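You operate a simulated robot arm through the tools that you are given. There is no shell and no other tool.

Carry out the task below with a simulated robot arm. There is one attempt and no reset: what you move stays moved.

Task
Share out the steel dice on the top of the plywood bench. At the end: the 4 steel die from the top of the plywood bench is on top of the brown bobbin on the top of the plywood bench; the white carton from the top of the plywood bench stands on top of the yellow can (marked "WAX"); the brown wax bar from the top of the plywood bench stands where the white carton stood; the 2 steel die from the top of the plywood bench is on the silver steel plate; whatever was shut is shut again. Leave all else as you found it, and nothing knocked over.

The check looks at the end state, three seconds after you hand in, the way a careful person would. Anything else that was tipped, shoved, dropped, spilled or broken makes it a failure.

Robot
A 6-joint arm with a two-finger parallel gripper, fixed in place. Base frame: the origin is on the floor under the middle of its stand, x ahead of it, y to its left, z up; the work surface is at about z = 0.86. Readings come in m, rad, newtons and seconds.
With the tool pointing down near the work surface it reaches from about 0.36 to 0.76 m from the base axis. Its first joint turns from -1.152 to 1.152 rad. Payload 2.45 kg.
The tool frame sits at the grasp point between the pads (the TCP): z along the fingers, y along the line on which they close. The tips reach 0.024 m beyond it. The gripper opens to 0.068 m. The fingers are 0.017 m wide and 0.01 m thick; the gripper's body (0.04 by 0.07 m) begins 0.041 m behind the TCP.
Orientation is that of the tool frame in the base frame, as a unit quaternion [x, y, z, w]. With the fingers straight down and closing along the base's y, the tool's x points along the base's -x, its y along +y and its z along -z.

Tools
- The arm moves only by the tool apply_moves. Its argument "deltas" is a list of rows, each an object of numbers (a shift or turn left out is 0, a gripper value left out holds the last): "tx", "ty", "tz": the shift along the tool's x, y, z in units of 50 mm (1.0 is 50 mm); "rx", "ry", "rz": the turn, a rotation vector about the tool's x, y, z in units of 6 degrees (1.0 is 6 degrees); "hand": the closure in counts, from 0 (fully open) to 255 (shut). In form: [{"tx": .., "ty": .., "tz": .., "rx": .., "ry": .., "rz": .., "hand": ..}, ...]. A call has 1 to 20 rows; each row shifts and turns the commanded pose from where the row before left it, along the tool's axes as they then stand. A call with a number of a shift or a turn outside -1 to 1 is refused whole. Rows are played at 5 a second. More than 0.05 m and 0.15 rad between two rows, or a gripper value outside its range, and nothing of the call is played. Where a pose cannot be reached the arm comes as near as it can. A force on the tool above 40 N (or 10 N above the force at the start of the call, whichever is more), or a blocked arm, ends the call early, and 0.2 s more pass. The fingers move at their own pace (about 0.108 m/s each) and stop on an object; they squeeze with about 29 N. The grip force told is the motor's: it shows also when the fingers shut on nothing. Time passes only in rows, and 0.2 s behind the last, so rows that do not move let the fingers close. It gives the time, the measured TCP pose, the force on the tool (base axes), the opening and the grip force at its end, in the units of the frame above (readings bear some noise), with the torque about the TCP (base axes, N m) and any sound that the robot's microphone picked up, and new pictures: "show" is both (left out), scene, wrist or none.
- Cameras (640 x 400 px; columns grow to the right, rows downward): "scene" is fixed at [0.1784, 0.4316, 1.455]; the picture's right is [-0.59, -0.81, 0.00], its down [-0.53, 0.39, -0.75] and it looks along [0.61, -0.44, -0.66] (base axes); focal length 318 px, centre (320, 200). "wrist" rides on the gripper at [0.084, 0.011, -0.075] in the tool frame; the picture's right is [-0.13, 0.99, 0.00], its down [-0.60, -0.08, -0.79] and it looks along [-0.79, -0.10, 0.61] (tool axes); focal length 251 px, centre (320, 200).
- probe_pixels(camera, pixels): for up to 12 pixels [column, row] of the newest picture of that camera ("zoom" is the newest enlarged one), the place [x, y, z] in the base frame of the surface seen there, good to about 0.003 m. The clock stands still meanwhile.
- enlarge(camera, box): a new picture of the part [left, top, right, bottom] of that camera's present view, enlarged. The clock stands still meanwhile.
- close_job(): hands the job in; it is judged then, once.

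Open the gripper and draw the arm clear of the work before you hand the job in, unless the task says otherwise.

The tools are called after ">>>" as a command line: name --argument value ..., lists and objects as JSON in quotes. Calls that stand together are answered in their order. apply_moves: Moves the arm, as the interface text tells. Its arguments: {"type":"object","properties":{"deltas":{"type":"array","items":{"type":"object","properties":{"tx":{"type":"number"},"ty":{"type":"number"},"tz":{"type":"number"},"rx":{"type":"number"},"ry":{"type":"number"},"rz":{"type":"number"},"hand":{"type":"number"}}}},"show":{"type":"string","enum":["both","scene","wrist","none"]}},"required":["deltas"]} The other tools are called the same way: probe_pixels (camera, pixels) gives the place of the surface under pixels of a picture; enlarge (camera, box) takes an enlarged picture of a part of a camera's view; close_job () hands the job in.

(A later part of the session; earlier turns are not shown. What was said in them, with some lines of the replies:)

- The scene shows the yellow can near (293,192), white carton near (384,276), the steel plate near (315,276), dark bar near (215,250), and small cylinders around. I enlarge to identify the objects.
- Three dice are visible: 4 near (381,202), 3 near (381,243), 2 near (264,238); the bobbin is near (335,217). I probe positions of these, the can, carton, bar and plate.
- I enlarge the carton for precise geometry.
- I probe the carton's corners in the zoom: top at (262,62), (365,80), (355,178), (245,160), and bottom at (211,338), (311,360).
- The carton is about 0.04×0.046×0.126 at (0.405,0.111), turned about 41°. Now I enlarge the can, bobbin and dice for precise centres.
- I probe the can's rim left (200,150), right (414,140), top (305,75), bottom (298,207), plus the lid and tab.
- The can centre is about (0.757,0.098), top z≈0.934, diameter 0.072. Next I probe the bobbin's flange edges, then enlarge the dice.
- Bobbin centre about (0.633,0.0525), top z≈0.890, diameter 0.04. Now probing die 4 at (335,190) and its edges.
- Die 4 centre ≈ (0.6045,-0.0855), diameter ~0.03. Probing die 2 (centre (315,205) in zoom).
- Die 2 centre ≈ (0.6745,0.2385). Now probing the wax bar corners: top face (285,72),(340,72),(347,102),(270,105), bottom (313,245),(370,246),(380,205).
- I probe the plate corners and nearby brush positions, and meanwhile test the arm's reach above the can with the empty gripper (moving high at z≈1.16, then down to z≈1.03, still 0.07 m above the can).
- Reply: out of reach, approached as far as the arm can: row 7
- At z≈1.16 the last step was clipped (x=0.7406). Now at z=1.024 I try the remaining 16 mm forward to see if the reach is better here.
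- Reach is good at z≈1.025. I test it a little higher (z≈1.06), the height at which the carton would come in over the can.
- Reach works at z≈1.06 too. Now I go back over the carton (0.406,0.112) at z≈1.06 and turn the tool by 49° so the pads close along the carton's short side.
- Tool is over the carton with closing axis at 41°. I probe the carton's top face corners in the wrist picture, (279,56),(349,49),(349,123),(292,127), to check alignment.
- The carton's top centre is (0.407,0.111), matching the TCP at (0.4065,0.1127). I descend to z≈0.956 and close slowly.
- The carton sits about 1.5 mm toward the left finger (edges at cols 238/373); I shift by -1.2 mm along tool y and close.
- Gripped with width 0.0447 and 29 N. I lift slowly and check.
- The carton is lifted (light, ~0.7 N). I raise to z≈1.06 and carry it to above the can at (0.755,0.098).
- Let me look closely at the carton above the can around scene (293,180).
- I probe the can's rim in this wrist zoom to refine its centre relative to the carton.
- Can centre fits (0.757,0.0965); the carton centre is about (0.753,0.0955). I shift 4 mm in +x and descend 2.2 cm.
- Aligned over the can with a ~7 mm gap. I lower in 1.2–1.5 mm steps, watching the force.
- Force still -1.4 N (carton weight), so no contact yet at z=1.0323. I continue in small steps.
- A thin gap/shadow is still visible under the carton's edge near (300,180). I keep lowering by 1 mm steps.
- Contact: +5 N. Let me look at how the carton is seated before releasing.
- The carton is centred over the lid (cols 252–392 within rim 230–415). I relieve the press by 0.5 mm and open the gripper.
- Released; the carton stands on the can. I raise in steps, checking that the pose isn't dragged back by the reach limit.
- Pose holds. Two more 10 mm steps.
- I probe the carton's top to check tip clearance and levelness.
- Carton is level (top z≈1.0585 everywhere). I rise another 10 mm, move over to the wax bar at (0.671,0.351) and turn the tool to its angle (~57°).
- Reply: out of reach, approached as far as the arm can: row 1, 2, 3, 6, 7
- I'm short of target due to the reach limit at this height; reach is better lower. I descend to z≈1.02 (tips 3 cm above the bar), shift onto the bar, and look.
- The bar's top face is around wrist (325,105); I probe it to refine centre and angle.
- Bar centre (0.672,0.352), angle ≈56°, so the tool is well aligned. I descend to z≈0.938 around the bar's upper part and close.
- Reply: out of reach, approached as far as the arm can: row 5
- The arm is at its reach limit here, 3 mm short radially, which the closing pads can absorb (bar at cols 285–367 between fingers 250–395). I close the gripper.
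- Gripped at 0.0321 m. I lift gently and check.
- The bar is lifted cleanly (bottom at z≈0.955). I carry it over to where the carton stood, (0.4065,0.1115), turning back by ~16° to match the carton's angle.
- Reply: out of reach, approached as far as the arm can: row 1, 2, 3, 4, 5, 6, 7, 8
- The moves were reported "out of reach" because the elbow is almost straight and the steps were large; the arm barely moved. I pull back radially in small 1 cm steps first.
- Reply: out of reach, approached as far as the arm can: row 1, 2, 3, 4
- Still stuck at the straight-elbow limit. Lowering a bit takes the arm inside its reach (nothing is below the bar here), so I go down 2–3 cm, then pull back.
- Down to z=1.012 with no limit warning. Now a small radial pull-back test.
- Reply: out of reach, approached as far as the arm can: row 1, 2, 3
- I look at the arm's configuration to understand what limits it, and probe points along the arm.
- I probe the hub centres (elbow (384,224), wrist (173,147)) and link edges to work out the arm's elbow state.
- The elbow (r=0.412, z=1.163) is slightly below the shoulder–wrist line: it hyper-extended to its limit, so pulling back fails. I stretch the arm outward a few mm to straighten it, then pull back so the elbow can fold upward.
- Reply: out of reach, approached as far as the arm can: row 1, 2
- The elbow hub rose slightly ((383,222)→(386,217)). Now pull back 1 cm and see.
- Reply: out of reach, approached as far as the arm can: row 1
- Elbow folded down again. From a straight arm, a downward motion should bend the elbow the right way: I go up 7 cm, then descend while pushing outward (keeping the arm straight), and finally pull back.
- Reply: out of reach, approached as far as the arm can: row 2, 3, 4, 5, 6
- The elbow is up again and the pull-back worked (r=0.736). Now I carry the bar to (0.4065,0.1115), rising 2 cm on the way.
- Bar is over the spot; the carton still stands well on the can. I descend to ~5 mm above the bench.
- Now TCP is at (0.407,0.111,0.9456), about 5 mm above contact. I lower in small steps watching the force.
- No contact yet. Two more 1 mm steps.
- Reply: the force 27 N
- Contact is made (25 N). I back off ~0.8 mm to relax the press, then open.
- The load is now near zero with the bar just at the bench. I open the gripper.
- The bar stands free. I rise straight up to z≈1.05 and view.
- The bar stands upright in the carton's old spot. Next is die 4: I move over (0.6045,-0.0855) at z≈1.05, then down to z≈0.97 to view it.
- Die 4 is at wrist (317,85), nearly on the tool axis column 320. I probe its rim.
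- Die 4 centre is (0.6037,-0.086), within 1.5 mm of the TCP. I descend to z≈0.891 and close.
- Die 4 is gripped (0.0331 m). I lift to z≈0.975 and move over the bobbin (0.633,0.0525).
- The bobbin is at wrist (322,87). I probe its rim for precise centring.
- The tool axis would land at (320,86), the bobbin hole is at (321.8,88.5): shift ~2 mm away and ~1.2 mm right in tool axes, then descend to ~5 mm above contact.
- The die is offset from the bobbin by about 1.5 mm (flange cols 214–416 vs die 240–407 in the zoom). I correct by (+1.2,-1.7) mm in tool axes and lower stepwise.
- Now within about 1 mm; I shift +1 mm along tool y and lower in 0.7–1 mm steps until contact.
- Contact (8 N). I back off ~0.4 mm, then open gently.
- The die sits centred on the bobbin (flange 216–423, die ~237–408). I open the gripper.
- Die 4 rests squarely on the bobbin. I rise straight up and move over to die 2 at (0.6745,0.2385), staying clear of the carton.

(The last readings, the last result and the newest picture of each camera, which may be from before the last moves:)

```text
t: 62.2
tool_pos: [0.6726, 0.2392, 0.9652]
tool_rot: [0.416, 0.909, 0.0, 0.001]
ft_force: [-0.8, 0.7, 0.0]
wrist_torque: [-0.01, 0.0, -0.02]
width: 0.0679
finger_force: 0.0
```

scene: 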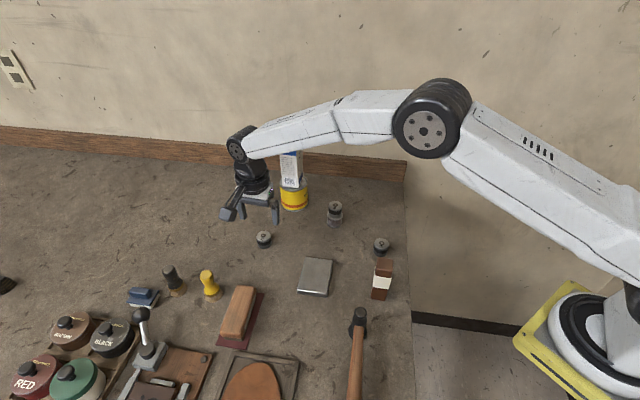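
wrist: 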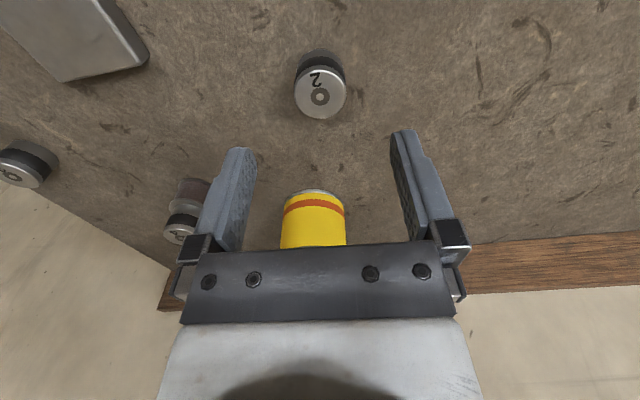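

Die 2's centre dot at (320,97) vs axis point (320,94.6): a 1.6 mm shift. I descend to z≈0.891 and close.

>>> apply_moves --deltas '[{"tx": -0.032}, {"tz": 0.371}, {"tz": 0.371}, {"tz": 0.371}, {"tz": 0.371}, {}, {"hand": 130}, {"hand": 255}, {}, {}]' --show "both"

```text
t: 64.4
tool_pos: [0.6755, 0.2388, 0.8934]
tool_rot: [0.414, 0.91, 0.0, 0.0]
ft_force: [0.9, 0.6, -0.1]
wrist_torque: [-0.03, 0.0, -0.04]
width: 0.0332
finger_force: 29.1
```

scene: 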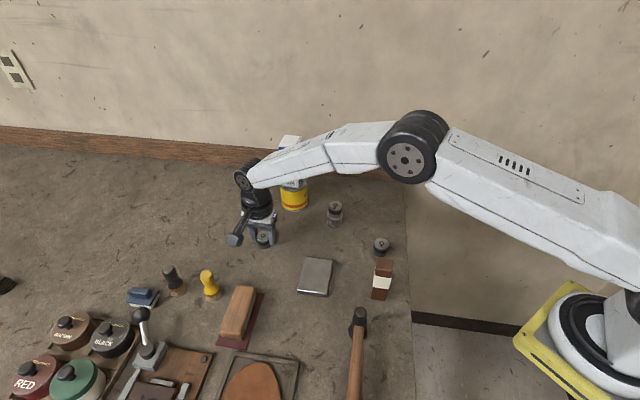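
wrist: 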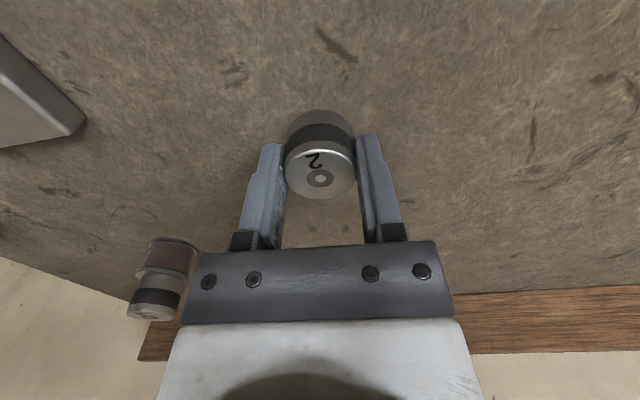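

Die 2 is gripped. I lift to z≈0.963, carry it over the plate centre (0.518,0.196) and lower to z≈0.918.

>>> apply_moves --deltas '[{"tz": -0.3}, {"tz": -0.5}, {"tz": -0.6}, {"tx": 0.352, "ty": -0.7335}, {"tx": 0.352, "ty": -0.7335}, {"tx": 0.352, "ty": -0.7335}, {"tx": 0.352, "ty": -0.7335}, {"tz": 0.5}, {"tz": 0.4}, {}]' --show "both"

>>> enlarge --camera "scene" --box '[275, 220, 355, 310]'

```text
t: 66.6
tool_pos: [0.5188, 0.1944, 0.9176]
tool_rot: [0.415, 0.91, 0.001, -0.001]
ft_force: [0.5, 0.6, -1.8]
wrist_torque: [0.03, 0.03, 0.02]
width: 0.0333
finger_force: 29.5
```

scene: 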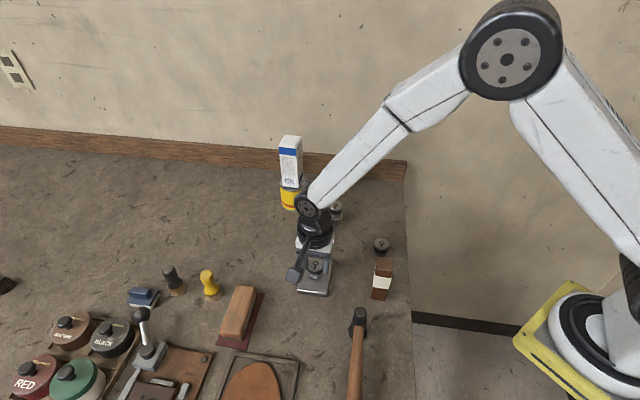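
wrist: 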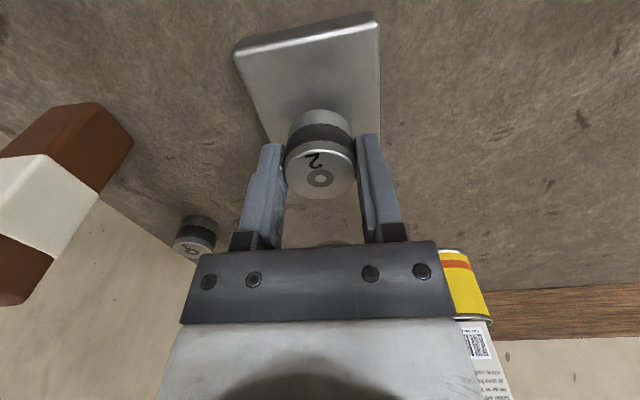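

```text
4.44 times, centred on (315, 265) of scene
```

zoom: 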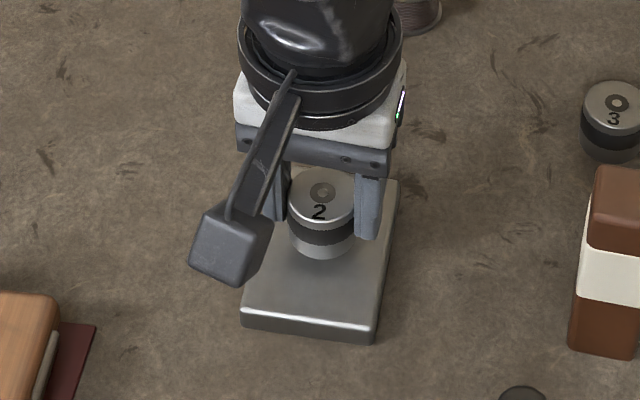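

Die 2 is centred over the plate. I lower in small steps.

>>> apply_moves --deltas '[{"tz": 0.06}, {"tz": 0.05}, {"tz": 0.03}, {}]' --show "none"

```text
t: 67.6
tool_pos: [0.5182, 0.1948, 0.9089]
tool_rot: [0.415, 0.91, 0.0, 0.0]
ft_force: [-0.2, 0.2, -1.8]
wrist_torque: [0.01, -0.03, 0.01]
width: 0.0335
finger_force: 29.4
```

>>> apply_moves --deltas '[{"tz": 0.02}, {}]' --show "none"

```text
t: 68.2
tool_pos: [0.5184, 0.194, 0.9097]
tool_rot: [0.415, 0.91, 0.0, 0.001]
ft_force: [0.6, -1.3, -2.2]
wrist_torque: [0.01, 0.02, 0.0]
width: 0.0333
finger_force: 29.7
```

>>> apply_moves --deltas '[{"tz": 0.02}, {}]' --show "none"

```text
t: 68.8
tool_pos: [0.52, 0.1943, 0.9084]
tool_rot: [0.414, 0.91, 0.0, 0.001]
ft_force: [-2.7, -1.9, 6.9]
wrist_torque: [-0.01, 0.09, -0.03]
width: 0.0333
finger_force: 28.8
```

Contact (≈7 N). I back off 0.4 mm and open.

>>> apply_moves --deltas '[{"tz": -0.008}, {"hand": 190}, {"hand": 150}, {"hand": 80}, {"hand": 0}, {}, {}]' --show "both"

>>> enlarge --camera "scene" --box '[275, 220, 355, 310]'

```text
t: 70.4
tool_pos: [0.5196, 0.1941, 0.9088]
tool_rot: [0.415, 0.91, 0.001, -0.001]
ft_force: [0.0, 0.2, -0.2]
wrist_torque: [0.0, -0.02, -0.01]
width: 0.068
finger_force: 0.0
```

scene: 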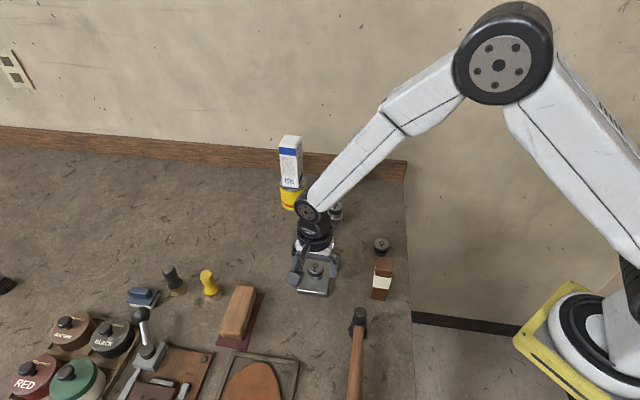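
wrist: 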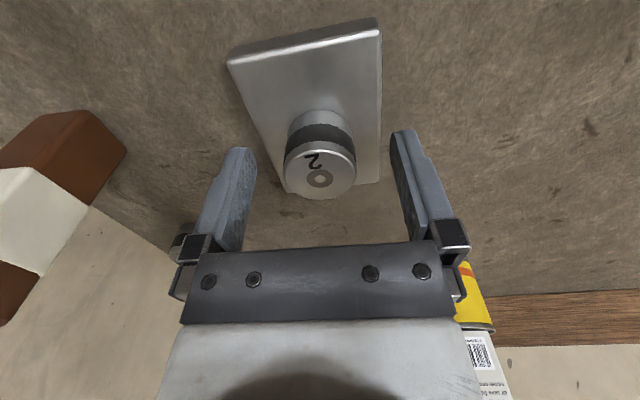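

```text
4.44 times, centred on (315, 265) of scene
```

zoom: 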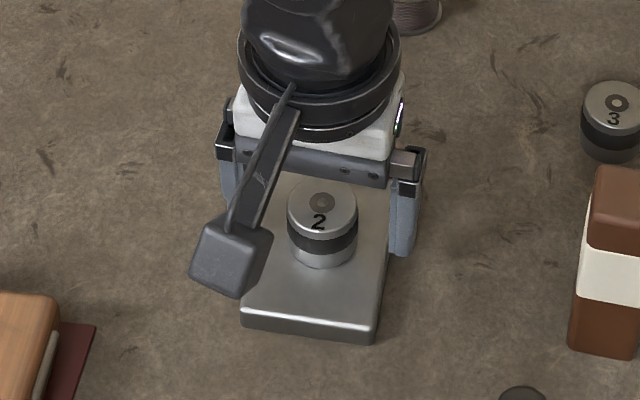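

Die 2 rests on the plate. I rise straight up, well clear, and then survey the whole scene.

>>> apply_moves --deltas '[{"tz": -0.3}, {"tz": -0.6}, {"tz": -0.8}, {"tz": -0.9}, {"tz": -0.9}, {"tz": -0.9}, {"tx": 0.2, "ty": -0.8}, {"tx": 0.2, "ty": -0.8}, {}]' --show "both"

>>> enlarge --camera "scene" --box '[240, 120, 420, 310]'

>>> enlarge --camera "scene" --box '[0, 220, 300, 400]'

```text
t: 72.4
tool_pos: [0.4442, 0.1588, 1.1288]
tool_rot: [0.415, 0.91, 0.0, 0.0]
ft_force: [-0.7, 0.5, 0.3]
wrist_torque: [-0.01, -0.04, 0.01]
width: 0.068
finger_force: 0.0
```

scene: 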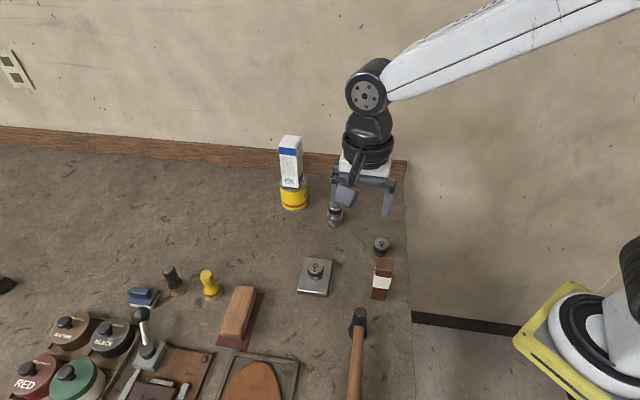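
wrist: 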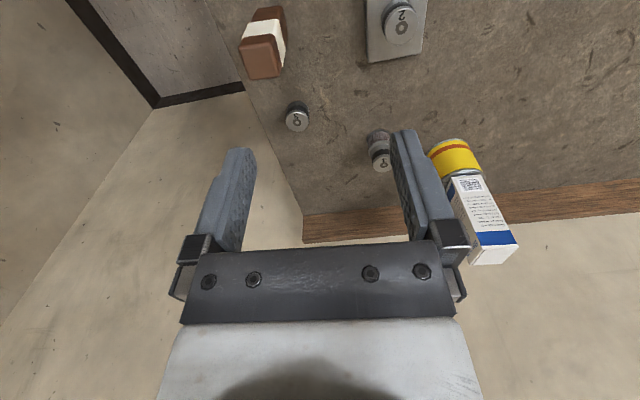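

```text
2.11 times, centred on (330, 215) of scene
```

zoom: 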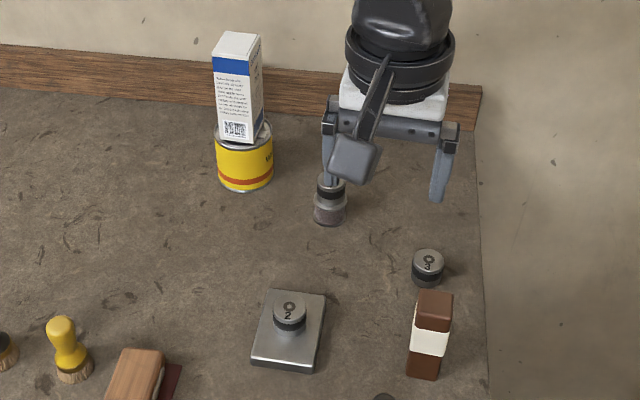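

```text
2.13 times, centred on (150, 310) of scene
```

zoom: 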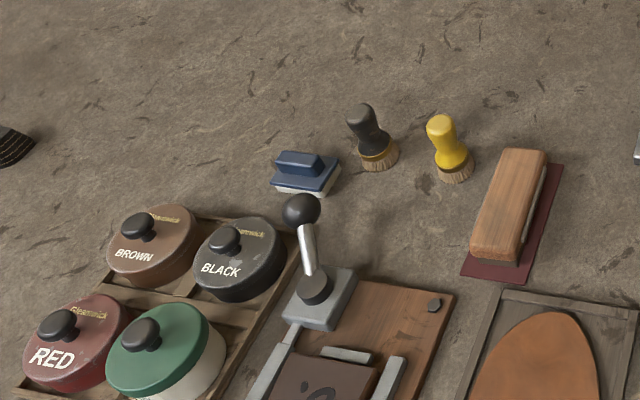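

Everything appears in place. I check the carton, the die on the bobbin, and die 3 more closely, moving the arm slightly away first.

>>> apply_moves --deltas '[{"tz": -0.6}, {"tx": 0.4, "ty": -0.4}, {"rz": -0.9}, {"rz": -0.9}, {"rz": -0.9}, {"rz": -0.9}, {}, {}]' --show "both"

>>> enlarge --camera "scene" --box '[253, 120, 333, 220]'

>>> enlarge --camera "scene" --box '[305, 180, 425, 310]'

>>> probe_pixels --camera "scene" --pixels '[[381, 241], [384, 264], [335, 206], [290, 141], [315, 267], [381, 299]]'

```text
t: 74.2
tool_pos: [0.417, 0.1601, 1.1596]
tool_rot: [0.237, 0.971, 0.0, 0.0]
ft_force: [0.0, -0.6, 0.7]
wrist_torque: [0.0, -0.02, -0.01]
width: 0.0682
finger_force: 0.1
```

scene: 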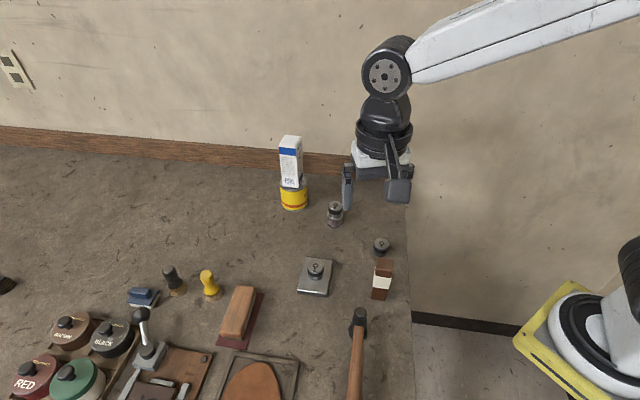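
wrist: 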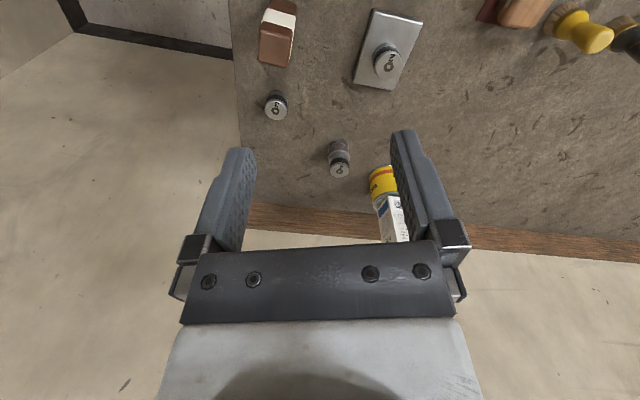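

```text
4.00 times, centred on (293, 170) of scene
```

zoom: 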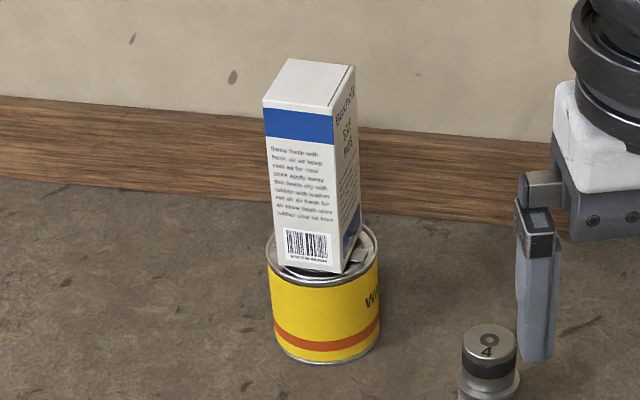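

```text
3.08 times, centred on (365, 245) of scene
```

zoom: 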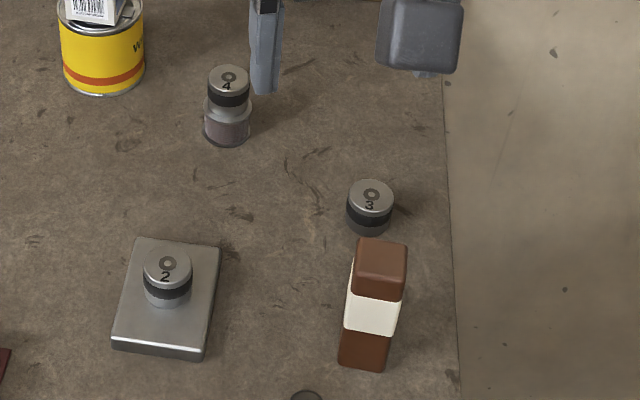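

```text
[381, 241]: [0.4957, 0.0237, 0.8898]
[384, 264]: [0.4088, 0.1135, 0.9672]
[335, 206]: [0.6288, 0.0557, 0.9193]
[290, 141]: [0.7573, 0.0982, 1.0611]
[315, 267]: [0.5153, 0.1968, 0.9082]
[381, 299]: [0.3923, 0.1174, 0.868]
```

The carton stands level on the WAX can, die 4 is on the bobbin, die 2 on the plate, the wax bar stands where the carton was, and die 3 and everything else are unmoved; nothing was opened. The gripper is open and clear, so I hand in.

>>> close_job

```text
The job is handed in.
```

I've handed the job in. The last pictures and position checks before that showed the end state you asked for:

- **4 steel die:** on top of the brown bobbin, centred to within about 1 mm.
- **White carton:** standing level on top of the yellow "WAX" can.
- **Brown wax bar:** standing upright where the carton stood, within a few millimetres of its old centre.
- **2 steel die:** on the silver steel plate, near its middle.

Nothing was opened, so there was nothing to shut again. The 3 die is where it was, and everything else in view looks undisturbed. Nothing was knocked over.

While carrying the wax bar, the arm got stuck near full stretch. I worked it free in open space without the bar touching anything. At the end the gripper was open and the arm was clear of the work.
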